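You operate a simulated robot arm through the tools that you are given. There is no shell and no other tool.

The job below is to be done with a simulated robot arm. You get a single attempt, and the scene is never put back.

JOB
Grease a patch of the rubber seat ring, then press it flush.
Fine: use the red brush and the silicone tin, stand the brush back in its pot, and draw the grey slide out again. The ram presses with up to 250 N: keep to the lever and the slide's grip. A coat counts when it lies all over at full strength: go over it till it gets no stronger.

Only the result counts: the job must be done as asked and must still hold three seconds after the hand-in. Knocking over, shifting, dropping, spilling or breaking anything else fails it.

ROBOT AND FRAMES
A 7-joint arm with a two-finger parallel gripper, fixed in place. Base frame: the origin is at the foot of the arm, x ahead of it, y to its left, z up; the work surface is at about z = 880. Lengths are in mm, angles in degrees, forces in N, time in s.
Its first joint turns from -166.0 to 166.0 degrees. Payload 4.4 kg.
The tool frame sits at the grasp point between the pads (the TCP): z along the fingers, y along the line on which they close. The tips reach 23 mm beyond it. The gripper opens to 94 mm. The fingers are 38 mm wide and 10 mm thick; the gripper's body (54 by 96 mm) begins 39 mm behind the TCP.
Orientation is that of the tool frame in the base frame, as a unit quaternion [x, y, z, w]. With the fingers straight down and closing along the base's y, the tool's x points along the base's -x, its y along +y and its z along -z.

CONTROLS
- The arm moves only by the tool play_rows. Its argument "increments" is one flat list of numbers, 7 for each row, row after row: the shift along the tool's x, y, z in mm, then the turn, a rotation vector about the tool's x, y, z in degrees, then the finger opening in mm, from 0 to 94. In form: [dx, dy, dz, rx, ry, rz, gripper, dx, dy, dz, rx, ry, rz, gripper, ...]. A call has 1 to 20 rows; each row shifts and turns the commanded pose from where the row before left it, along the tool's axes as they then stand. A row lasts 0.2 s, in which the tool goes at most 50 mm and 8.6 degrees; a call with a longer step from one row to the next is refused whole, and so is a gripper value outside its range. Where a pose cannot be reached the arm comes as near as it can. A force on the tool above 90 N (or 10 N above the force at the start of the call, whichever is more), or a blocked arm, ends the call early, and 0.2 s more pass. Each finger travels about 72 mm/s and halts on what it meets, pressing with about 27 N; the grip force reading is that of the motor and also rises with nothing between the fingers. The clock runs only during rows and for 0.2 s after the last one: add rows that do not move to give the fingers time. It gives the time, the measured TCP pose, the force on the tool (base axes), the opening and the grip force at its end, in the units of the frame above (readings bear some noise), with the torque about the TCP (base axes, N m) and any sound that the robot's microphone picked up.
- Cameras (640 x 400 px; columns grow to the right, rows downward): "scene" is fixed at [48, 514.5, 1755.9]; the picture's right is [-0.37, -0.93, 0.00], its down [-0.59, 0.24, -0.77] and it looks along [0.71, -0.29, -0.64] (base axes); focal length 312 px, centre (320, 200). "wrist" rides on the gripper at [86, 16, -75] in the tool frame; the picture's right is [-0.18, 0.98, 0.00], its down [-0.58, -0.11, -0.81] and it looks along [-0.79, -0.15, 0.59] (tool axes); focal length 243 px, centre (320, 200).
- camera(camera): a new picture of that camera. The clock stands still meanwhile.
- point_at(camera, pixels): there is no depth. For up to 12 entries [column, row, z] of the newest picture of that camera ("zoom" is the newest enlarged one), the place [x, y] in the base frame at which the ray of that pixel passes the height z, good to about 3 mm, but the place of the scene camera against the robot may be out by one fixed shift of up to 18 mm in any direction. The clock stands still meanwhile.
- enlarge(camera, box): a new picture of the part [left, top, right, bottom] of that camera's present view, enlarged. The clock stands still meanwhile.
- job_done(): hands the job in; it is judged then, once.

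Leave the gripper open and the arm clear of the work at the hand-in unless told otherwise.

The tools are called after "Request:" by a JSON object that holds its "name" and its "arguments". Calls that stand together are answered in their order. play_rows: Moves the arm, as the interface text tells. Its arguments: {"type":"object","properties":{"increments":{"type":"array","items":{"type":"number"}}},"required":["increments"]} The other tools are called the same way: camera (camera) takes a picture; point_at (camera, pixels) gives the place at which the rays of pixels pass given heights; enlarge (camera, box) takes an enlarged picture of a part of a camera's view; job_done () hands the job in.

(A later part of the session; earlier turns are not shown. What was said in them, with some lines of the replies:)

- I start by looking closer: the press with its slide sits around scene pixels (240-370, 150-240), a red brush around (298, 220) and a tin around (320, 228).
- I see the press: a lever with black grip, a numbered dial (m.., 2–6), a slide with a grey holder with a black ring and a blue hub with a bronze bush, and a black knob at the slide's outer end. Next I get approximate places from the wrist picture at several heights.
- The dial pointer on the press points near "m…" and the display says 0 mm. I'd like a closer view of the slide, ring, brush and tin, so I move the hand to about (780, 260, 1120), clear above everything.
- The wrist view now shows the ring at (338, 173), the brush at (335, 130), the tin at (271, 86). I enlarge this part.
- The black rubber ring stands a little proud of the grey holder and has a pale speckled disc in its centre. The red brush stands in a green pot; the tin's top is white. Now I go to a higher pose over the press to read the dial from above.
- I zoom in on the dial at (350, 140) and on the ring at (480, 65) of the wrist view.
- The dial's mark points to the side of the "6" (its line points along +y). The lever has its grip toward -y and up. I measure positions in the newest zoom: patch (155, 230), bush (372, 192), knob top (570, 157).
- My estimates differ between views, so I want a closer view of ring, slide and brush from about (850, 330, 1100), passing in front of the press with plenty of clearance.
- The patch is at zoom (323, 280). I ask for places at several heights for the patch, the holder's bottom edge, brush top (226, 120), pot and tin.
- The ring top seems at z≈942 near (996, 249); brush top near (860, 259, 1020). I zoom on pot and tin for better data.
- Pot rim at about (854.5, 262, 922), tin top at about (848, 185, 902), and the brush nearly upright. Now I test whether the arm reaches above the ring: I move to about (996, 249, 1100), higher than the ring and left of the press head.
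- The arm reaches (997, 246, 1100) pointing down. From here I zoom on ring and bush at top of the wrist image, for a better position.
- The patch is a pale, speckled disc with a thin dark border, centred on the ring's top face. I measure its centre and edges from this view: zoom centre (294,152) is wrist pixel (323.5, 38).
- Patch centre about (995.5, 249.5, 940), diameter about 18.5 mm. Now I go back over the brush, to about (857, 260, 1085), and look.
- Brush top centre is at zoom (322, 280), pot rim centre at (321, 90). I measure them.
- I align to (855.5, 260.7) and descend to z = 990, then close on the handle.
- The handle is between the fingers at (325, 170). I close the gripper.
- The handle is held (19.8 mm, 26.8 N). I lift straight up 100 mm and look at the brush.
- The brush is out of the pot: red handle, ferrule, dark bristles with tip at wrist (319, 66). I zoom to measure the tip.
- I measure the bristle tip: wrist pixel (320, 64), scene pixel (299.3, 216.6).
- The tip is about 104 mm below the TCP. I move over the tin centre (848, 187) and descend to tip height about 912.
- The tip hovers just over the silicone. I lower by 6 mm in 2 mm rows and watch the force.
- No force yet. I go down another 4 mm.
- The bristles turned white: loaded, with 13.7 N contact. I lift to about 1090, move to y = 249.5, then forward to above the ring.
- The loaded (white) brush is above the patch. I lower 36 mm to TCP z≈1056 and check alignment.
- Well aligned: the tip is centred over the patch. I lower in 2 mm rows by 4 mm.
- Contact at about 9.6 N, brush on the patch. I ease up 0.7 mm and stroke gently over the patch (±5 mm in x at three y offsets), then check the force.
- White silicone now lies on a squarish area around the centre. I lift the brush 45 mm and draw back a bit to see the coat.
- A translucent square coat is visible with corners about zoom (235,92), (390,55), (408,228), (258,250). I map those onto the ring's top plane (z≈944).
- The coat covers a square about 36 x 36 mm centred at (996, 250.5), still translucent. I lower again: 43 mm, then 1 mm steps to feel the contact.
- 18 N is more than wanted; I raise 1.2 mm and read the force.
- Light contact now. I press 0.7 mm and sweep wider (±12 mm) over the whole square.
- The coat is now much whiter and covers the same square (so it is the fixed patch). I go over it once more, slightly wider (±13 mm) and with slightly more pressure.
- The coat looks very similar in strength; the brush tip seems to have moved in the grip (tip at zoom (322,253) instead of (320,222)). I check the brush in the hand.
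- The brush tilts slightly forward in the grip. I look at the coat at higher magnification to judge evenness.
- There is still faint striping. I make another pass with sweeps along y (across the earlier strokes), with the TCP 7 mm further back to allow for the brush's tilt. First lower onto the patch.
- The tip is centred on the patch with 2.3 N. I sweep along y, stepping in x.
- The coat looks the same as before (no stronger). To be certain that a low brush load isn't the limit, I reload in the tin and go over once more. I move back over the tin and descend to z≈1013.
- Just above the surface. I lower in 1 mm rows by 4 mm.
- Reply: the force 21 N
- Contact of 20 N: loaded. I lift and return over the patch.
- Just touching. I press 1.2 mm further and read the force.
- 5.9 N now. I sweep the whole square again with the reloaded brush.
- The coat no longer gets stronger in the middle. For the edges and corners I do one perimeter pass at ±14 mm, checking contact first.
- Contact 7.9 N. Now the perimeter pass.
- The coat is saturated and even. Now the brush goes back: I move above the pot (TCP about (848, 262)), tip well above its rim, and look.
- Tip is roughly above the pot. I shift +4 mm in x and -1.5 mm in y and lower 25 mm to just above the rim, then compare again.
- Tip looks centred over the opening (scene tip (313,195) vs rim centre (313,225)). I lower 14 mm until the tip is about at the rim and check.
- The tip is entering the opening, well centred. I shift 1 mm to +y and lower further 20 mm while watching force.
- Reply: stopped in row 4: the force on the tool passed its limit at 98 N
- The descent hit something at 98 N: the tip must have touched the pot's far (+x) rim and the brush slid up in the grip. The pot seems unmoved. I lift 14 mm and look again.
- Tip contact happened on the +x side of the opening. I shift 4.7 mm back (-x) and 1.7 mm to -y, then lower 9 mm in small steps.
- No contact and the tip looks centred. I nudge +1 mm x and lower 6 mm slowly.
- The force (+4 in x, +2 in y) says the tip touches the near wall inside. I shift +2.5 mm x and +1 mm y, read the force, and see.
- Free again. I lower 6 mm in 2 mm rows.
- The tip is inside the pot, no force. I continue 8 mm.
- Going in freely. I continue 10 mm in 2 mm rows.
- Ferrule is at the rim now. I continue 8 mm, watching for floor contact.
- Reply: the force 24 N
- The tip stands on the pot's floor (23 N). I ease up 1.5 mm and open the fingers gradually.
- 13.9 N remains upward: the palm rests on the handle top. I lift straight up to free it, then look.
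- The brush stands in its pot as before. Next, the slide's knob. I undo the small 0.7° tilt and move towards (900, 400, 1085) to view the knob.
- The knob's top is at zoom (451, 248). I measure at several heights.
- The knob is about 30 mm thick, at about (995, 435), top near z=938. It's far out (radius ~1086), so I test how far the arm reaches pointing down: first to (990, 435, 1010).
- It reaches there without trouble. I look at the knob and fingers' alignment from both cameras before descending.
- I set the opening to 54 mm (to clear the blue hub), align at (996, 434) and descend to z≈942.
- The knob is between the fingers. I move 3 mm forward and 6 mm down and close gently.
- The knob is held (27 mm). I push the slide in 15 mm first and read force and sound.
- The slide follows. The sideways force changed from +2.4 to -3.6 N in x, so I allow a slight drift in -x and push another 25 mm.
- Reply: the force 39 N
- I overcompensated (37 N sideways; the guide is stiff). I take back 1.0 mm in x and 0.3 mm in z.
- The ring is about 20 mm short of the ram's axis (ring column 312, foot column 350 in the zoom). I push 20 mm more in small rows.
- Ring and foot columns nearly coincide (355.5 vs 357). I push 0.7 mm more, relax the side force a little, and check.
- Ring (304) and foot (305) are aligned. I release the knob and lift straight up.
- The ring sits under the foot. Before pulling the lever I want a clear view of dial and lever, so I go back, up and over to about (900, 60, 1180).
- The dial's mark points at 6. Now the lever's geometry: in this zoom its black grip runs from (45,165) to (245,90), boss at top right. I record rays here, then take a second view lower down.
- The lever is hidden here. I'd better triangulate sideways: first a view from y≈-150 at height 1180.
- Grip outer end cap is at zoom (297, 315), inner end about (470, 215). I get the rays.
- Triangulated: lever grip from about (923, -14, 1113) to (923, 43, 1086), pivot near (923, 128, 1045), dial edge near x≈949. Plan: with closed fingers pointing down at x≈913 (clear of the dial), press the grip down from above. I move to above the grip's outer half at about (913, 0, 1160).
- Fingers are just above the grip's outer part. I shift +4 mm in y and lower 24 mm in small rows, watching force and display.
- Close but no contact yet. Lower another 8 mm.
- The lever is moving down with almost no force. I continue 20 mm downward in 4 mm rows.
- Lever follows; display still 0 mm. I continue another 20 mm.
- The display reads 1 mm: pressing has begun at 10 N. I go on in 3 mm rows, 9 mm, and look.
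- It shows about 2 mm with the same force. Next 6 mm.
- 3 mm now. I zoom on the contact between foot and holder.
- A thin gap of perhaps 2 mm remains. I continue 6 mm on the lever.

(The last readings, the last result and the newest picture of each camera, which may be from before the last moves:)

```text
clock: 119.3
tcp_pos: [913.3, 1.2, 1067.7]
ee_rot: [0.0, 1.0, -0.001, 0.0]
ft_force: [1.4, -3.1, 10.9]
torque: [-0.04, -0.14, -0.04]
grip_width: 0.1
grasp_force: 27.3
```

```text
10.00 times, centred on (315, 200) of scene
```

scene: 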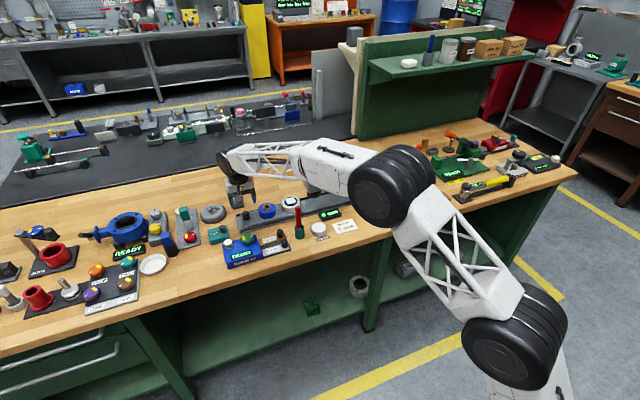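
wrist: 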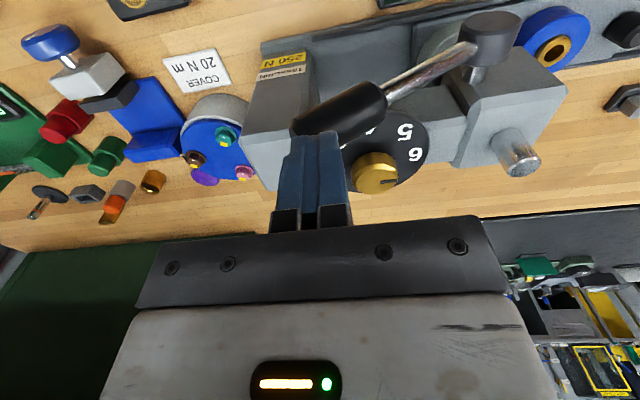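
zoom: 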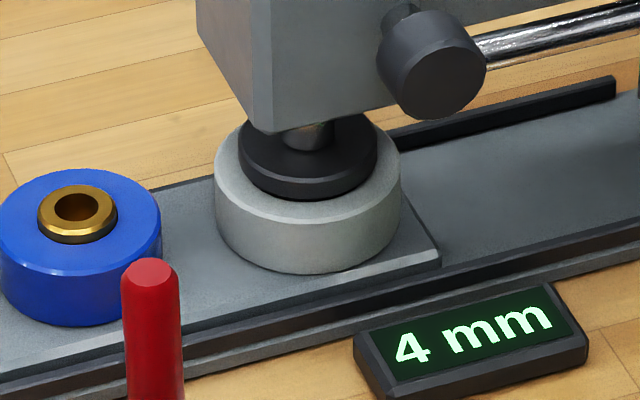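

4 mm, the gap nearly gone, force 11 N. Another 3 mm on the lever.

Request:
{"name": "play_rows", "arguments": {"increments": [0, 0, 2, 0, 0, 0, 0, 0, 0, 2, 0, 0, 0, 0, 0, 0, 0, 0, 0, 0, 0]}}

Request:
{"name": "enlarge", "arguments": {"camera": "scene", "box": [302, 188, 326, 208]}}

Request:
{"name": "enlarge", "arguments": {"camera": "scene", "box": [290, 180, 340, 220]}}

```text
clock: 120.1
tcp_pos: [912.6, 0.2, 1063.6]
ee_rot: [0.0, 1.0, 0.001, 0.0]
ft_force: [-1.8, -4.4, 10.4]
torque: [0.01, -0.1, -0.04]
grip_width: 0.1
grasp_force: 27.2
```

```text
16.00 times, centred on (314, 198) of scene
```

zoom: 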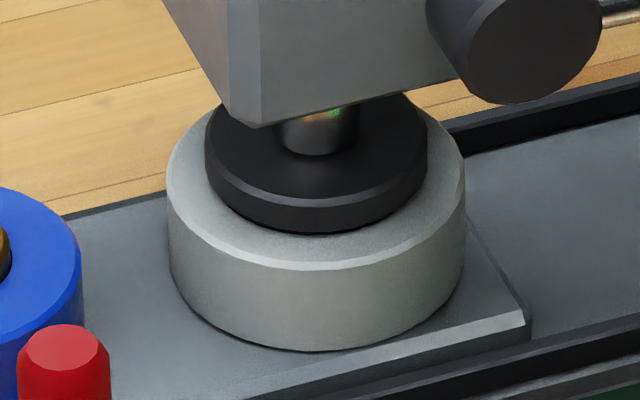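

```text
10.00 times, centred on (315, 200) of scene
```

zoom: 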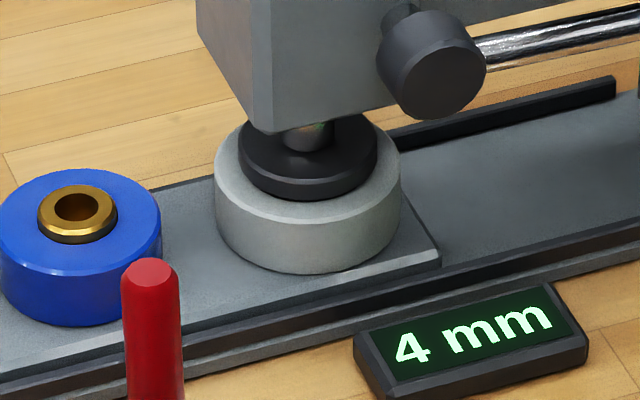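

Visually the foot is about at the holder's face. I go 2 mm further on the lever and watch whether the force rises (holder bottoming).

Request:
{"name": "play_rows", "arguments": {"increments": [0, 0, 2, 0, 0, 0, 0, 0, 0, 0, 0, 0, 0, 0]}}

Request:
{"name": "enlarge", "arguments": {"camera": "scene", "box": [290, 180, 340, 220]}}

Request:
{"name": "enlarge", "arguments": {"camera": "scene", "box": [302, 188, 326, 208]}}

```text
clock: 120.7
tcp_pos: [912.4, 1.1, 1060.5]
ee_rot: [0.0, 1.0, 0.0, 0.0]
ft_force: [-3.7, -6.2, 10.9]
torque: [-0.06, -0.02, -0.05]
grip_width: 0.0
grasp_force: 26.7
```

```text
10.00 times, centred on (315, 200) of scene
```

zoom: 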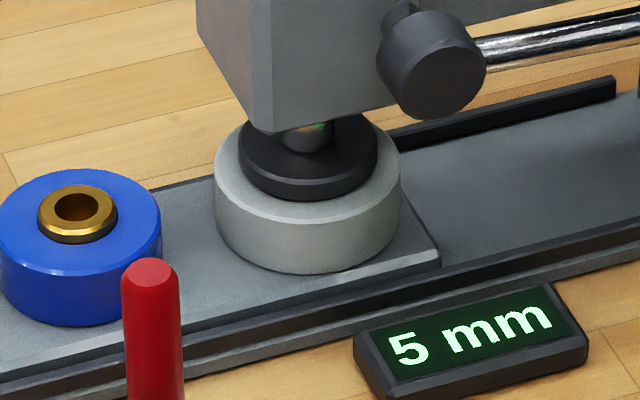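

```text
16.00 times, centred on (314, 198) of scene
```

zoom: 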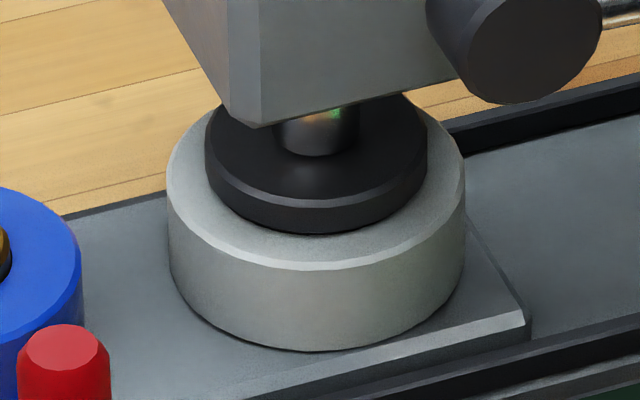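

5 mm, force still 11 N; the foot's lower edge seems still a bit above the holder's face. I continue in 2 mm rows.

Request:
{"name": "play_rows", "arguments": {"increments": [0, 0, 2, 0, 0, 0, 0, 0, 0, 2, 0, 0, 0, 0, 0, 0, 0, 0, 0, 0, 0]}}

Request:
{"name": "enlarge", "arguments": {"camera": "scene", "box": [290, 180, 340, 220]}}

Request:
{"name": "enlarge", "arguments": {"camera": "scene", "box": [302, 188, 326, 208]}}

```text
clock: 121.5
tcp_pos: [913.9, 1.6, 1057.3]
ee_rot: [0.0, 1.0, 0.0, 0.0]
ft_force: [-2.6, -6.7, 9.8]
torque: [-0.09, -0.07, -0.04]
grip_width: 0.1
grasp_force: 26.8
```

```text
10.00 times, centred on (315, 200) of scene
```

zoom: 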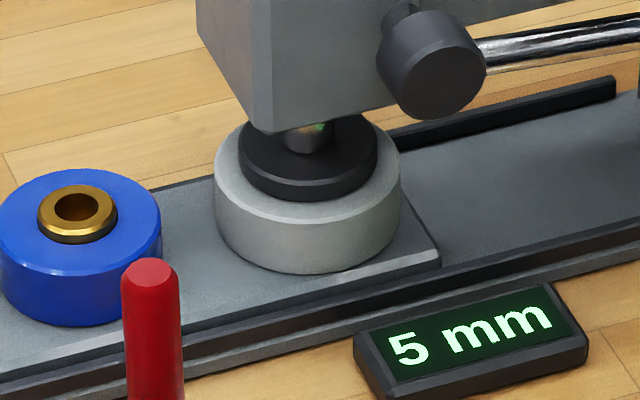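

```text
16.00 times, centred on (314, 198) of scene
```

zoom: 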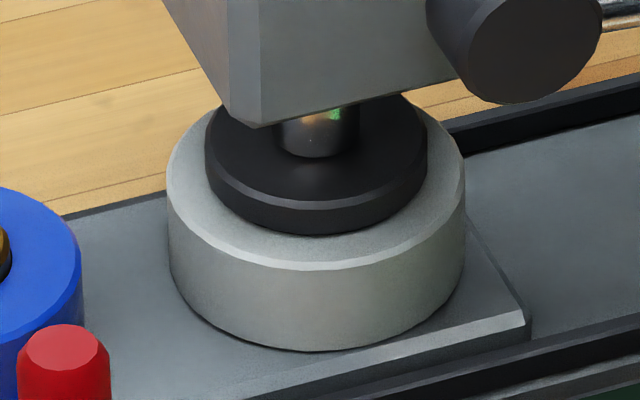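

Still 5 mm (rounded). From the earlier picture the ring stood about 6 mm proud, so I continue in 2 mm rows until the stop or the holder is felt.

Request:
{"name": "play_rows", "arguments": {"increments": [0, 0, 2, 0, 0, 0, 0, 0, 0, 2, 0, 0, 0, 0, 0, 0, 0, 0, 0, 0, 0]}}

Request:
{"name": "enlarge", "arguments": {"camera": "scene", "box": [290, 180, 340, 220]}}

Request:
{"name": "enlarge", "arguments": {"camera": "scene", "box": [302, 188, 326, 208]}}

```text
clock: 122.3
tcp_pos: [913.1, 2.0, 1054.3]
ee_rot: [0.001, 1.0, -0.001, 0.001]
ft_force: [1.3, -3.3, 10.0]
torque: [0.03, -0.14, -0.06]
grip_width: 0.1
grasp_force: 27.2
```

```text
10.00 times, centred on (315, 200) of scene
```

zoom: 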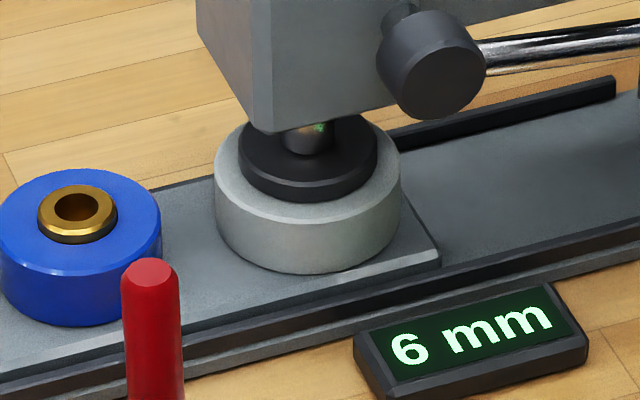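

```text
16.00 times, centred on (314, 198) of scene
```

zoom: 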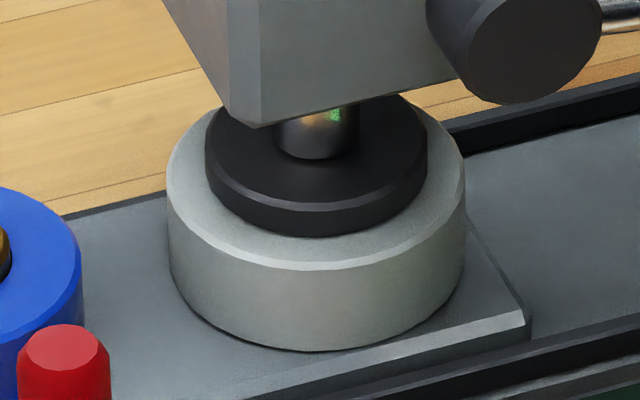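

6 mm on the display, force unchanged at 10 N; the foot's lower edge only now covers the ring's base line. I continue 2 mm and watch.

Request:
{"name": "play_rows", "arguments": {"increments": [0, 0, 1.5, 0, 0, 0, 0, 0, 0, 1.5, 0, 0, 0, 0, 0, 0, 0, 0, 0, 0, 0]}}

Request:
{"name": "enlarge", "arguments": {"camera": "scene", "box": [290, 180, 340, 220]}}

Request:
{"name": "enlarge", "arguments": {"camera": "scene", "box": [302, 188, 326, 208]}}

```text
clock: 123.1
tcp_pos: [913.6, 1.2, 1051.8]
ee_rot: [0.0, 1.0, 0.0, 0.001]
ft_force: [1.2, 3.1, 23.3]
torque: [0.33, -0.31, 0.0]
grip_width: 0.0
grasp_force: 26.9
```

```text
10.00 times, centred on (315, 200) of scene
```

zoom: 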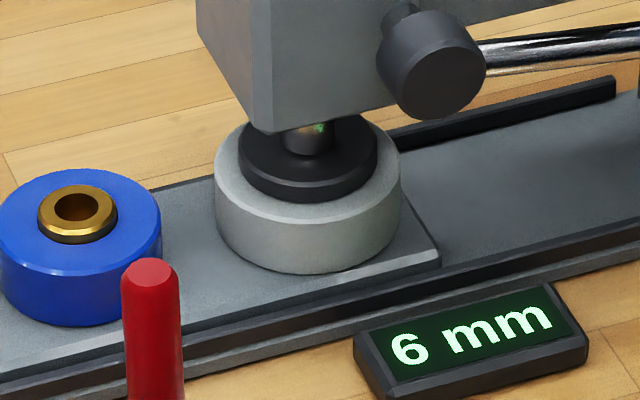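

```text
16.00 times, centred on (314, 198) of scene
```

zoom: 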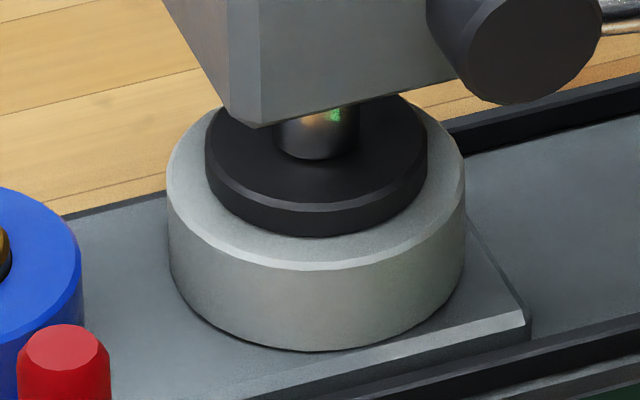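

The force rose to 23 N with 6 mm on the display: stop or holder reached. I push 1 mm more to be sure.

Request:
{"name": "play_rows", "arguments": {"increments": [0, 0, 1, 0, 0, 0, 0, 0, 0, 0, 0, 0, 0, 0, 0, 0, 0, 0, 0, 0, 0]}}

Request:
{"name": "enlarge", "arguments": {"camera": "scene", "box": [302, 188, 326, 208]}}

```text
clock: 123.9
tcp_pos: [912.2, 0.8, 1050.1]
ee_rot: [0.0, 1.0, 0.0, 0.001]
ft_force: [0.4, 2.8, 37.7]
torque: [0.41, -0.47, 0.05]
grip_width: 0.0
grasp_force: 26.6
```

```text
16.00 times, centred on (314, 198) of scene
```

zoom: 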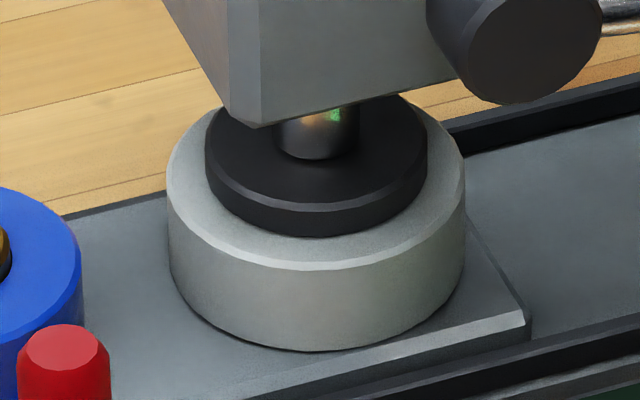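

Firm stop (38 N, no further motion). I lift the fingers 25 mm and see what the lever does.

Request:
{"name": "play_rows", "arguments": {"increments": [0, 0, -5, 0, 0, 0, 0, 0, 0, -10, 0, 0, 0, 0, 0, 0, -15, 0, 0, 0, 0, 0, 0, 0, 0, 0, 0, 0]}}

Request:
{"name": "enlarge", "arguments": {"camera": "scene", "box": [290, 130, 390, 225]}}

```text
clock: 124.9
tcp_pos: [913.0, 0.6, 1078.7]
ee_rot: [-0.001, 1.0, -0.001, -0.002]
ft_force: [0.4, 0.6, 0.9]
torque: [-0.01, 0.03, -0.05]
grip_width: 0.2
grasp_force: 27.1
```

```text
4.21 times, centred on (340, 178) of scene
```

zoom: 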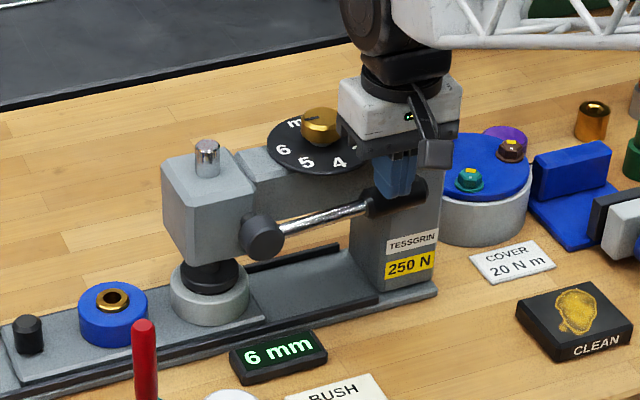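

The lever is springing back up with the fingers (display holds 6 mm). I keep raising slowly so it returns gently.

Request:
{"name": "play_rows", "arguments": {"increments": [0, 0, -8, 0, 0, 0, 0, 0, 0, -8, 0, 0, 0, 0, 0, 0.5, -8, 0, 0, 0, 0, 0, 0.5, -8, 0, 0, 0, 0, 0, 1, -8, 0, 0, 0, 0, 0, 0, 0, 0, 0, 0, 0]}}

Request:
{"name": "enlarge", "arguments": {"camera": "scene", "box": [290, 130, 390, 225]}}

```text
clock: 126.3
tcp_pos: [913.1, 4.3, 1119.6]
ee_rot: [-0.001, 1.0, 0.0, 0.001]
ft_force: [1.3, -0.6, 1.2]
torque: [-0.04, 0.0, -0.02]
grip_width: 0.0
grasp_force: 27.0
```

```text
4.21 times, centred on (340, 178) of scene
```

zoom: 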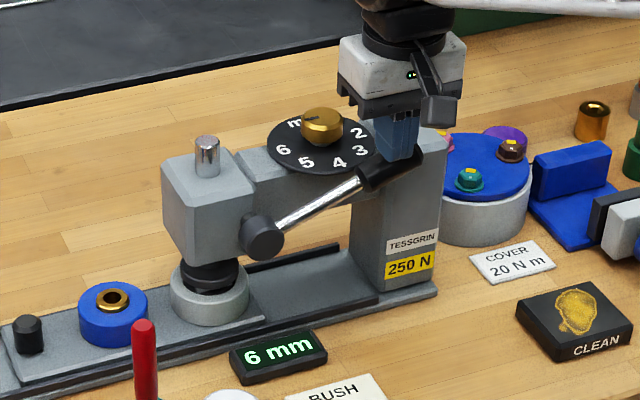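

The spring raises the lever. I raise another 40 mm to let it return fully and then look at the ring under the foot.

Request:
{"name": "play_rows", "arguments": {"increments": [0, 0, -8, 0, 0, 0, 0, 0, 0, -8, 0, 0, 0, 0, 0, 0, -8, 0, 0, 0, 0, 0, 0, -20, 0, 0, 0, 0, 0, 0, -20, 0, 0, 0, 0, 0, 0, 0, 0, 0, 0, 0]}}

Request:
{"name": "enlarge", "arguments": {"camera": "scene", "box": [290, 130, 390, 225]}}

Request:
{"name": "enlarge", "arguments": {"camera": "scene", "box": [302, 188, 326, 208]}}

```text
clock: 127.7
tcp_pos: [914.3, 5.0, 1184.2]
ee_rot: [0.0, 1.0, 0.0, 0.0]
ft_force: [-0.8, 0.5, 0.8]
torque: [0.0, 0.01, -0.01]
grip_width: 0.0
grasp_force: 26.5
```

```text
4.21 times, centred on (340, 178) of scene
```

zoom: 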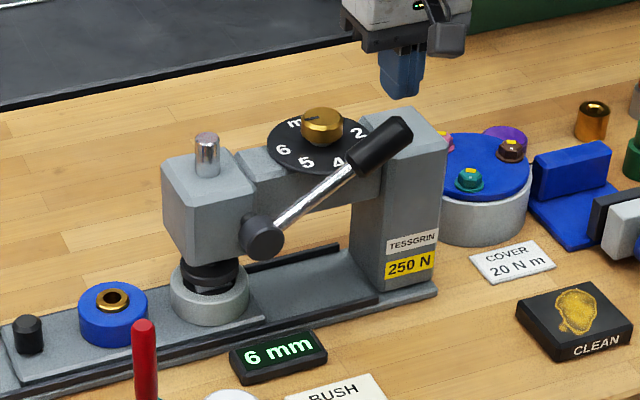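

```text
16.00 times, centred on (314, 198) of scene
```

zoom: 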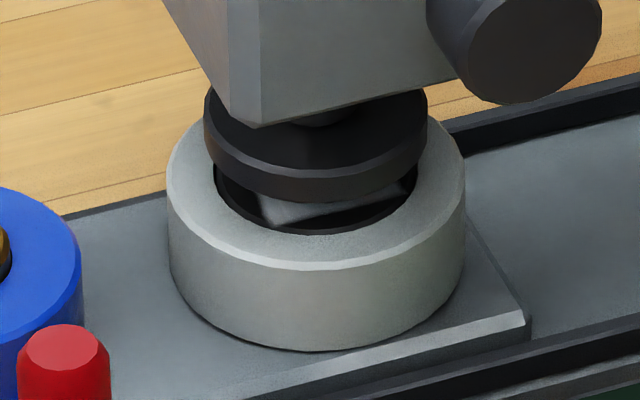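

The ring is now flush and the white coat is still on it; lever and ram are back up. Next I draw the slide out: travel to above the knob at about (998, 335, 1067), fingers at 54 mm.

Request:
{"name": "play_rows", "arguments": {"increments": [0, 47, 0, 0, 0, 0, 0, 0, 47, 0, 0, 0, 0, 20, 0, 47, 0, 0, 0, 0, 40, 0, 47, 0, 0, 0, 0, 54, 0, 47, 0, 0, 0, 0, 54, 0, 47, 0, 0, 0, 0, 54, 0, 48, 0, 0, 0, 0, 54, -42, 0, 20, 0, 0, 0, 54, -42, 0, 20, 0, 0, 0, 54, 0, 0, 38, 0, 0, 0, 54, 0, 0, 38, 0, 0, 0, 54, 0, 0, 0, 0, 0, 0, 54]}}

Request:
{"name": "camera", "arguments": {"camera": "wrist"}}

Request:
{"name": "enlarge", "arguments": {"camera": "scene", "box": [230, 160, 330, 230]}}

```text
clock: 130.3
tcp_pos: [997.3, 333.3, 1067.8]
ee_rot: [0.0, 1.0, -0.001, 0.0]
ft_force: [0.9, -0.6, 0.0]
torque: [0.0, -0.05, 0.01]
grip_width: 54.1
grasp_force: 0.1
```

```text
taken
```

wrist: 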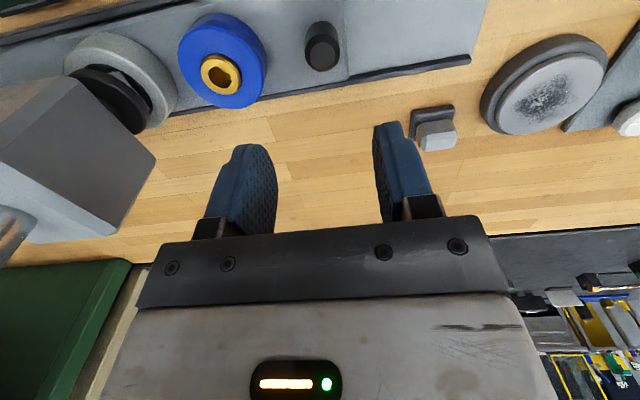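

```text
5.71 times, centred on (280, 195) of scene
```

zoom: 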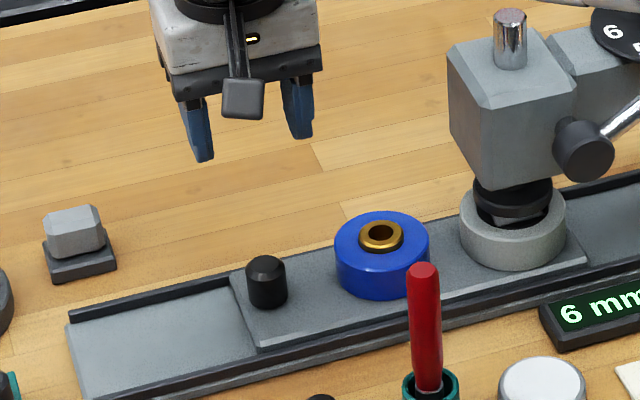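

The knob is below between the fingers' lines. I shift 1.5 mm to +y, descend to z≈938 and close.

Request:
{"name": "play_rows", "arguments": {"increments": [-1, 1.5, 30, 0, 0, 0, 54, 0, 0, 30, 0, 0, 0, 54, 0, 0, 30, 0, 0, 0, 54, 0, 0, 25, 0, 0, 0, 54, 0, 0, 14, 0, 0, 0, 54, 0, 0, 0, 0, 0, 0, 54]}}

Request:
{"name": "camera", "arguments": {"camera": "wrist"}}

```text
clock: 131.7
tcp_pos: [998.0, 334.0, 939.3]
ee_rot: [0.0, 1.0, -0.001, 0.001]
ft_force: [0.8, -0.6, 0.9]
torque: [-0.02, 0.01, 0.0]
grip_width: 53.8
grasp_force: 0.0
```

```text
taken
```

wrist: 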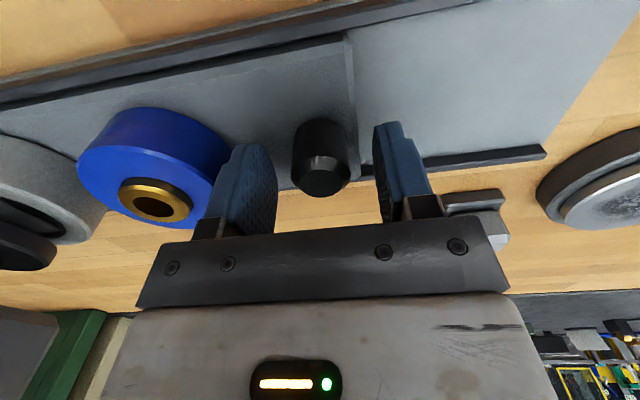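

Knob is between the fingers. I close on it.

Request:
{"name": "play_rows", "arguments": {"increments": [0, 0, 1, 0, 0, 0, 40, 0, 0, 0, 0, 0, 0, 30, 0, 0, 0, 0, 0, 0, 20, 0, 0, 0, 0, 0, 0, 20]}}

```text
clock: 132.7
tcp_pos: [998.7, 334.5, 937.2]
ee_rot: [0.001, 1.0, 0.0, 0.0]
ft_force: [-0.6, 1.6, -1.2]
torque: [0.06, -0.32, 0.08]
grip_width: 27.4
grasp_force: 45.7
```

Held. I draw the slide out, 48 mm first, in 8 mm rows with a slight +x drift.

Request:
{"name": "play_rows", "arguments": {"increments": [-0.08, 8, 0, 0, 0, 0, 20, -0.08, 8, 0, 0, 0, 0, 20, -0.08, 8, 0, 0, 0, 0, 20, -0.08, 8, 0, 0, 0, 0, 20, -0.08, 8, 0, 0, 0, 0, 20, -0.08, 8, 0, 0, 0, 0, 20, 0, 0, 0, 0, 0, 0, 20]}}

```text
clock: 134.3
tcp_pos: [998.6, 382.0, 937.7]
ee_rot: [0.0, 1.0, 0.001, 0.0]
ft_force: [-29.2, -1.0, 5.2]
torque: [0.06, 1.19, 0.01]
grip_width: 27.3
grasp_force: 44.8
```

Sideways force -29 N: too much drift. I take back 0.8 mm and read again.

Request:
{"name": "play_rows", "arguments": {"increments": [0.8, 0, 0, 0, 0, 0, 20, 0, 0, 0, 0, 0, 0, 20]}}

```text
clock: 134.9
tcp_pos: [999.1, 381.0, 937.3]
ee_rot: [0.0, 1.0, -0.001, 0.0]
ft_force: [-11.3, 0.3, 0.0]
torque: [0.16, 0.75, 0.0]
grip_width: 27.1
grasp_force: 45.9
```

Request:
{"name": "play_rows", "arguments": {"increments": [0.4, 8, 0, 0, 0, 0, 20, 0, 8, 0, 0, 0, 0, 20, 0, 8, 0, 0, 0, 0, 20, 0, 0, 0, 0, 0, 0, 20]}}

```text
clock: 135.9
tcp_pos: [997.8, 407.0, 936.4]
ee_rot: [0.0, 1.0, 0.0, 0.0]
ft_force: [39.4, -1.8, -5.9]
torque: [0.03, -0.39, 0.0]
grip_width: 27.1
grasp_force: 45.0
```

Request:
{"name": "play_rows", "arguments": {"increments": [-1, 0, 0, 0, 0, 0, 20, 0, 0, 0, 0, 0, 0, 20]}}

Request:
{"name": "enlarge", "arguments": {"camera": "scene", "box": [230, 160, 330, 230]}}

```text
clock: 136.5
tcp_pos: [998.3, 407.7, 937.6]
ee_rot: [0.0, 1.0, -0.001, 0.0]
ft_force: [14.8, -0.1, 1.8]
torque: [0.0, -0.97, -0.01]
grip_width: 27.3
grasp_force: 45.1
```

```text
5.71 times, centred on (280, 195) of scene
```

zoom: 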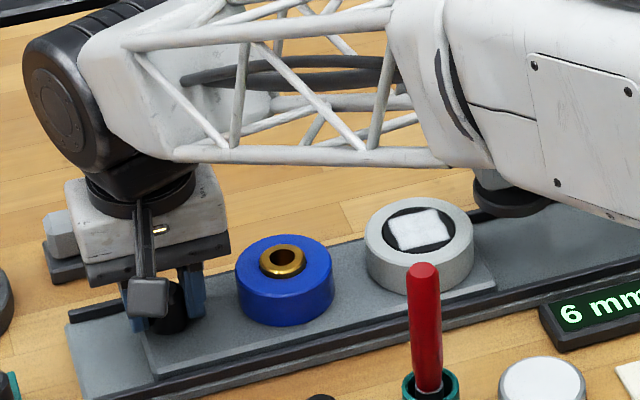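

The slide follows; ring flush with coat visible. I draw on another 24 mm, relaxing x by 0.5 mm.

Request:
{"name": "play_rows", "arguments": {"increments": [-0.5, 6, 0, 0, 0, 0, 20, -0.1, 6, 0, 0, 0, 0, 20, -0.1, 6, 0, 0, 0, 0, 20, -0.1, 6, 0, 0, 0, 0, 20, 0, 0, 0, 0, 0, 0, 20]}}

Request:
{"name": "enlarge", "arguments": {"camera": "scene", "box": [220, 170, 320, 235]}}

```text
clock: 137.7
tcp_pos: [997.8, 431.3, 936.3]
ee_rot: [0.0, 1.0, 0.0, 0.0]
ft_force: [-37.4, 3.3, 12.1]
torque: [0.66, 0.33, -0.13]
grip_width: 27.3
grasp_force: 45.0
```

```text
6.15 times, centred on (270, 202) of scene
```

zoom: 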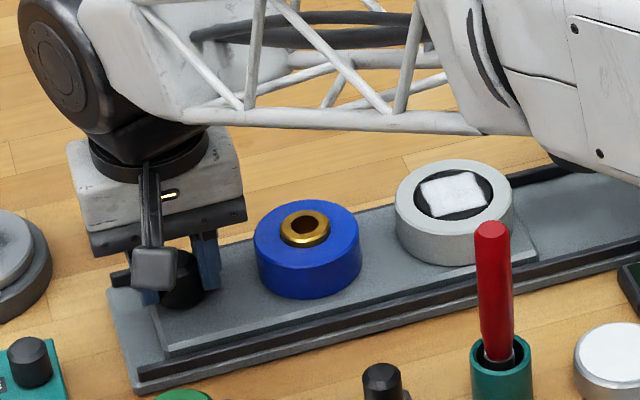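

Request:
{"name": "play_rows", "arguments": {"increments": [1, 0, 0, 0, 0, 0, 20, 0, 0, 0, 0, 0, 0, 20]}}

Request:
{"name": "enlarge", "arguments": {"camera": "scene", "box": [230, 195, 290, 235]}}

```text
clock: 138.3
tcp_pos: [999.2, 429.8, 937.7]
ee_rot: [-0.001, 1.0, 0.0, 0.001]
ft_force: [-13.0, 2.3, 7.2]
torque: [0.1, 0.88, 0.02]
grip_width: 27.5
grasp_force: 44.9
```

```text
10.00 times, centred on (260, 215) of scene
```

zoom: 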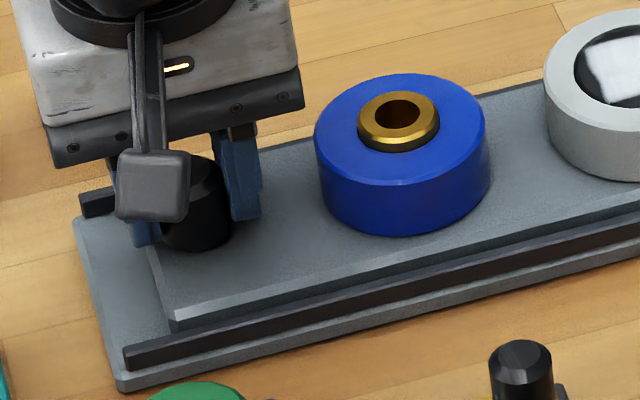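

Compared with the start picture the hub is still ~4.5 mm further in. I pull 4.5 mm more.

Request:
{"name": "play_rows", "arguments": {"increments": [0.35, 1.5, 0, 0, 0, 0, 20, 0, 1.5, 0, 0, 0, 0, 20, 0, 1.5, 0, 0, 0, 0, 20, 0, 0, 0, 0, 0, 0, 20]}}

Request:
{"name": "enlarge", "arguments": {"camera": "scene", "box": [230, 195, 290, 235]}}

```text
clock: 139.3
tcp_pos: [998.3, 434.4, 936.6]
ee_rot: [0.0, 1.0, -0.001, 0.001]
ft_force: [27.0, -1.5, -2.8]
torque: [-0.01, -0.62, -0.13]
grip_width: 27.2
grasp_force: 44.6
```

```text
10.00 times, centred on (260, 215) of scene
```

zoom: 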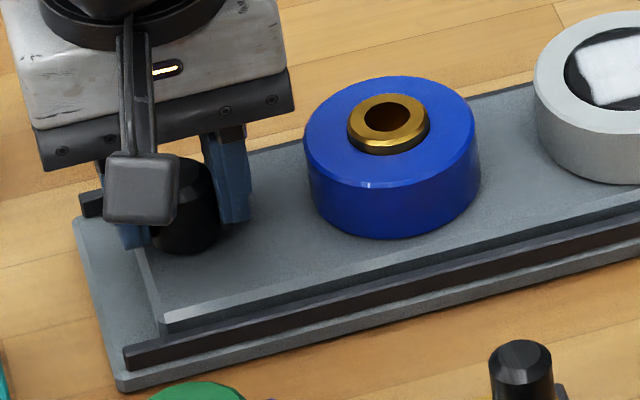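

The slide is back where it was at the start. I relieve the side force by 0.7 mm and test gently 1 mm outward for an end stop.

Request:
{"name": "play_rows", "arguments": {"increments": [-0.7, 0, 0, 0, 0, 0, 20, 0, 1, 0, 0, 0, 0, 20, 0, 0, 0, 0, 0, 0, 20]}}

Request:
{"name": "enlarge", "arguments": {"camera": "scene", "box": [230, 195, 290, 235]}}

```text
clock: 140.1
tcp_pos: [998.0, 434.7, 937.9]
ee_rot: [0.0, 1.0, 0.0, 0.001]
ft_force: [15.4, -19.4, 0.2]
torque: [0.0, -0.62, 0.26]
grip_width: 27.1
grasp_force: 44.8
```

```text
10.00 times, centred on (260, 215) of scene
```

zoom: 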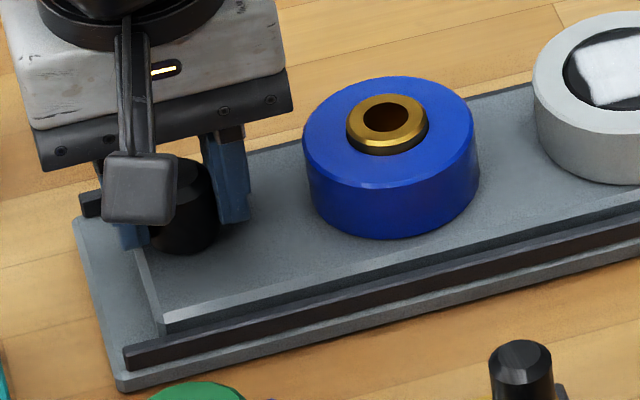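

An end stop pushes back with 19 N: fully drawn out. I ease the pull, then open and lift away.

Request:
{"name": "play_rows", "arguments": {"increments": [-0.4, -0.6, 0, 0, 0, 0, 20, 0, 0, 0, 0, 0, 0, 20, 0, 0, 0, 0, 0, 0, 34, 0, 0, 0, 0, 0, 0, 46, 0, 0, 0, 0, 0, 0, 54, 0, 0, 0, 0, 0, 0, 54, 0, 0, -20, 0, 0, 0, 54, 0, 0, -30, 0, 0, 0, 54, 0, 0, -40, 0, 0, 0, 54, 0, 0, -40, 0, 0, 0, 54, 0, 0, 0, 0, 0, 0, 54]}}

Request:
{"name": "enlarge", "arguments": {"camera": "scene", "box": [225, 160, 345, 240]}}

Request:
{"name": "camera", "arguments": {"camera": "wrist"}}

```text
clock: 142.5
tcp_pos: [998.8, 435.8, 1067.6]
ee_rot: [0.0, 1.0, 0.0, 0.0]
ft_force: [-0.8, 0.1, -0.4]
torque: [0.0, 0.0, -0.01]
grip_width: 53.6
grasp_force: 0.2
```

```text
5.00 times, centred on (285, 200) of scene
```

zoom: 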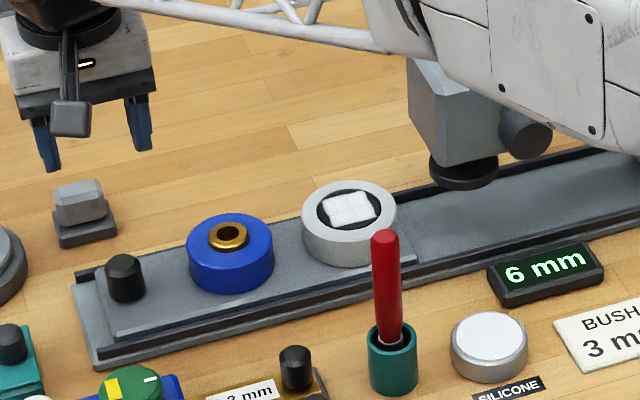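

```text
taken
```

wrist: 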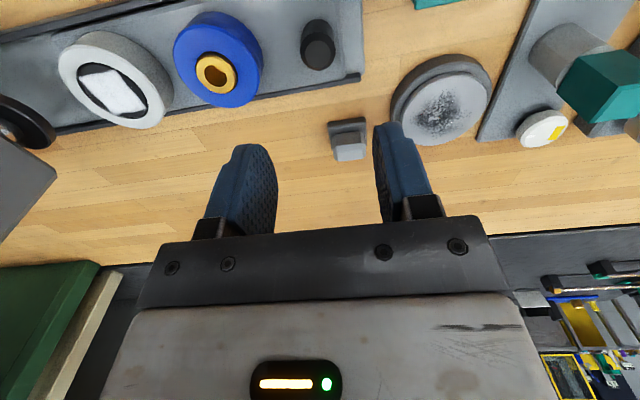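

The slide is out. I inspect the ring: flushness and coat, from the scene camera and with the hand moved back near (880, 300, 1120).

Request:
{"name": "play_rows", "arguments": {"increments": [40, -20, -15, 0, 0, 0, 94, 40, -30, -20, 0, 0, 0, 94, 40, -40, -20, 0, 0, 0, 94, 0, -45, 0, 0, 0, 0, 94, 0, 0, 0, 0, 0, 0, 94]}}

Request:
{"name": "camera", "arguments": {"camera": "wrist"}}

Request:
{"name": "enlarge", "arguments": {"camera": "wrist", "box": [260, 110, 380, 200]}}

Request:
{"name": "enlarge", "arguments": {"camera": "scene", "box": [280, 190, 310, 210]}}

```text
refused: row 2 steps farther than a row can; nothing moved
```

```text
taken
```

wrist: 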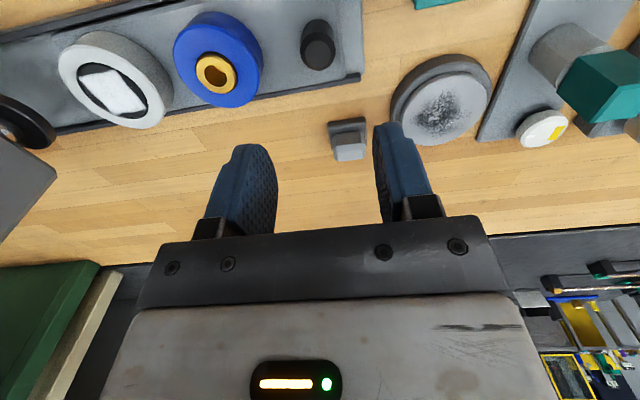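

```text
4.44 times, centred on (320, 155) of wrist
```

zoom: 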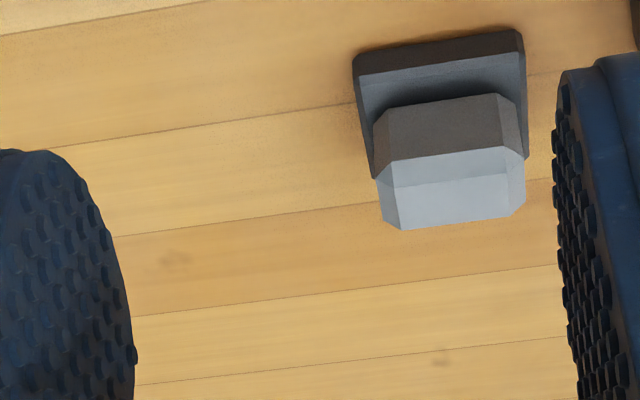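

```text
16.00 times, centred on (295, 200) of scene
```

zoom: 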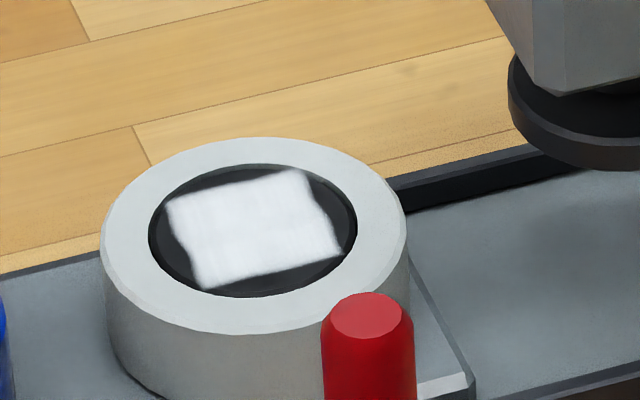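

The move was refused (step too long), but the scene zoom already shows the ring flush with the coat intact. I move back in shorter steps for a close wrist look.

Request:
{"name": "play_rows", "arguments": {"increments": [30, -25, -15, 0, 0, 0, 94, 30, -25, -15, 0, 0, 0, 94, 30, -25, -15, 0, 0, 0, 94, 30, -25, 0, 0, 0, 0, 94, 0, -35, 0, 0, 0, 0, 94, 0, 0, 0, 0, 0, 0, 94]}}

Request:
{"name": "camera", "arguments": {"camera": "wrist"}}

Request:
{"name": "enlarge", "arguments": {"camera": "wrist", "box": [260, 90, 380, 190]}}

```text
clock: 143.9
tcp_pos: [878.9, 301.2, 1113.1]
ee_rot: [0.0, 1.0, 0.001, 0.0]
ft_force: [-0.6, -0.8, -0.2]
torque: [-0.01, 0.0, -0.01]
grip_width: 93.9
grasp_force: 0.0
```

```text
taken
```

wrist: 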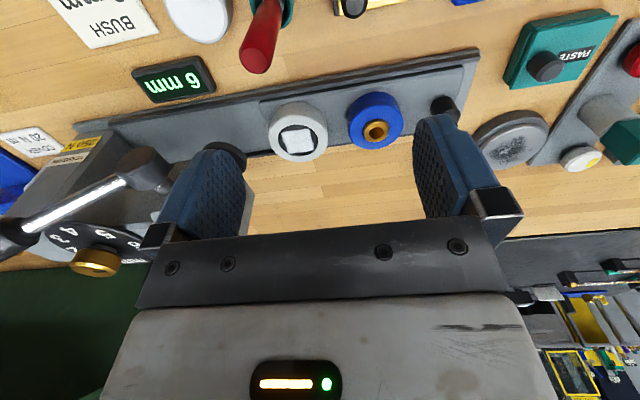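

```text
4.00 times, centred on (320, 140) of wrist
```

zoom: 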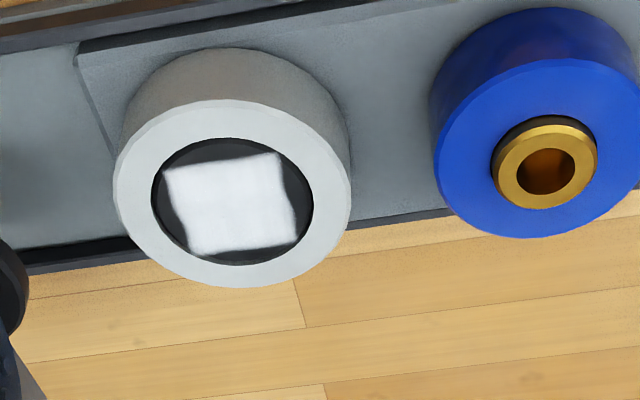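

The ring is flush in its holder, the coat white and even, the bush untouched. I retreat up and back with the gripper open, then take a last overall look.

Request:
{"name": "play_rows", "arguments": {"increments": [20, -5, -35, 0, 0, 0, 94, 20, -5, -35, 0, 0, 0, 94, 25, -5, -35, 0, 0, 0, 94, 25, -5, -30, 0, 0, 0, 94, 0, 0, 0, 0, 0, 0, 94, 0, 0, 0, 0, 0, 0, 94]}}

Request:
{"name": "camera", "arguments": {"camera": "scene"}}

Request:
{"name": "enlarge", "arguments": {"camera": "scene", "box": [220, 140, 400, 260]}}

Request:
{"name": "camera", "arguments": {"camera": "wrist"}}

```text
clock: 145.3
tcp_pos: [788.3, 280.9, 1248.6]
ee_rot: [0.0, 1.0, 0.0, 0.001]
ft_force: [-0.2, 0.8, 0.0]
torque: [-0.01, -0.04, 0.01]
grip_width: 94.1
grasp_force: 0.0
```

```text
taken
```

scene: 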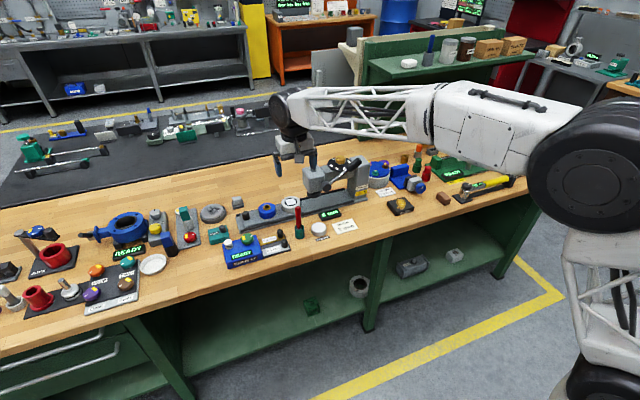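

```text
3.33 times, centred on (310, 200) of scene
```

zoom: 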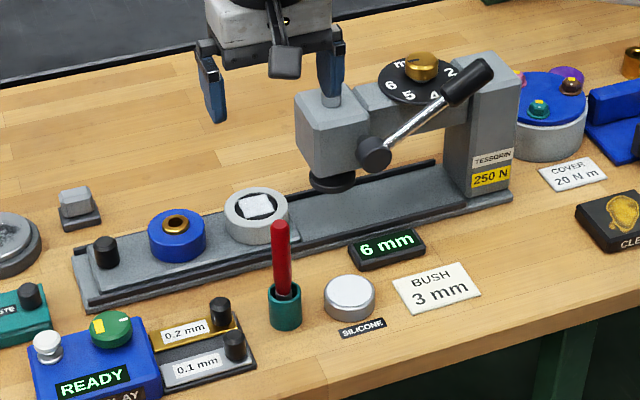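

```text
taken
```

wrist: 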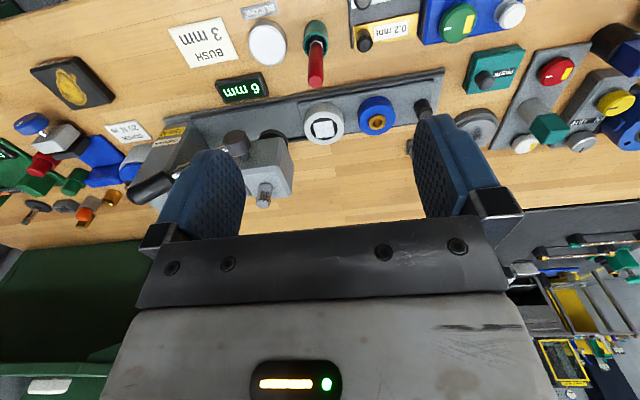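

The patch is greased and the ring is pressed flush; the display reads 6 mm. The slide is drawn out to its stop, and the lever is back up. The brush stands in its pot, and everything else is where it was. The gripper is open and the arm is clear, so I hand the job in.

Request:
{"name": "job_done", "arguments": {}}

```text
The job is handed in.
```

I greased the seat ring, pressed it flush and handed the job in; I haven't seen a verdict on it.

- **Grease:** I brushed silicone over a square of about 36 mm on the ring. I kept going, with one reload from the tin, until it looked even and got no whiter.
- **Press:** I pushed the slide in until the ring sat under the ram, then pulled the lever down to a firm stop. The display read 6 mm, and from both cameras the ring looks flush with its holder. The coat is still on it. The lever sprang back up by itself, and I did not touch the dial, which was already at 6.
- **Put back:** The slide is drawn out to its end stop, where it started. The brush stands in its pot, the gripper is open and the arm is clear.

When I first put the brush back, its tip caught the pot and the force reached 98 N before the arm stopped. I lifted, re-aimed and lowered it in; as far as I can see in the pictures, the pot did not move. Nothing else on the bench looks shifted.
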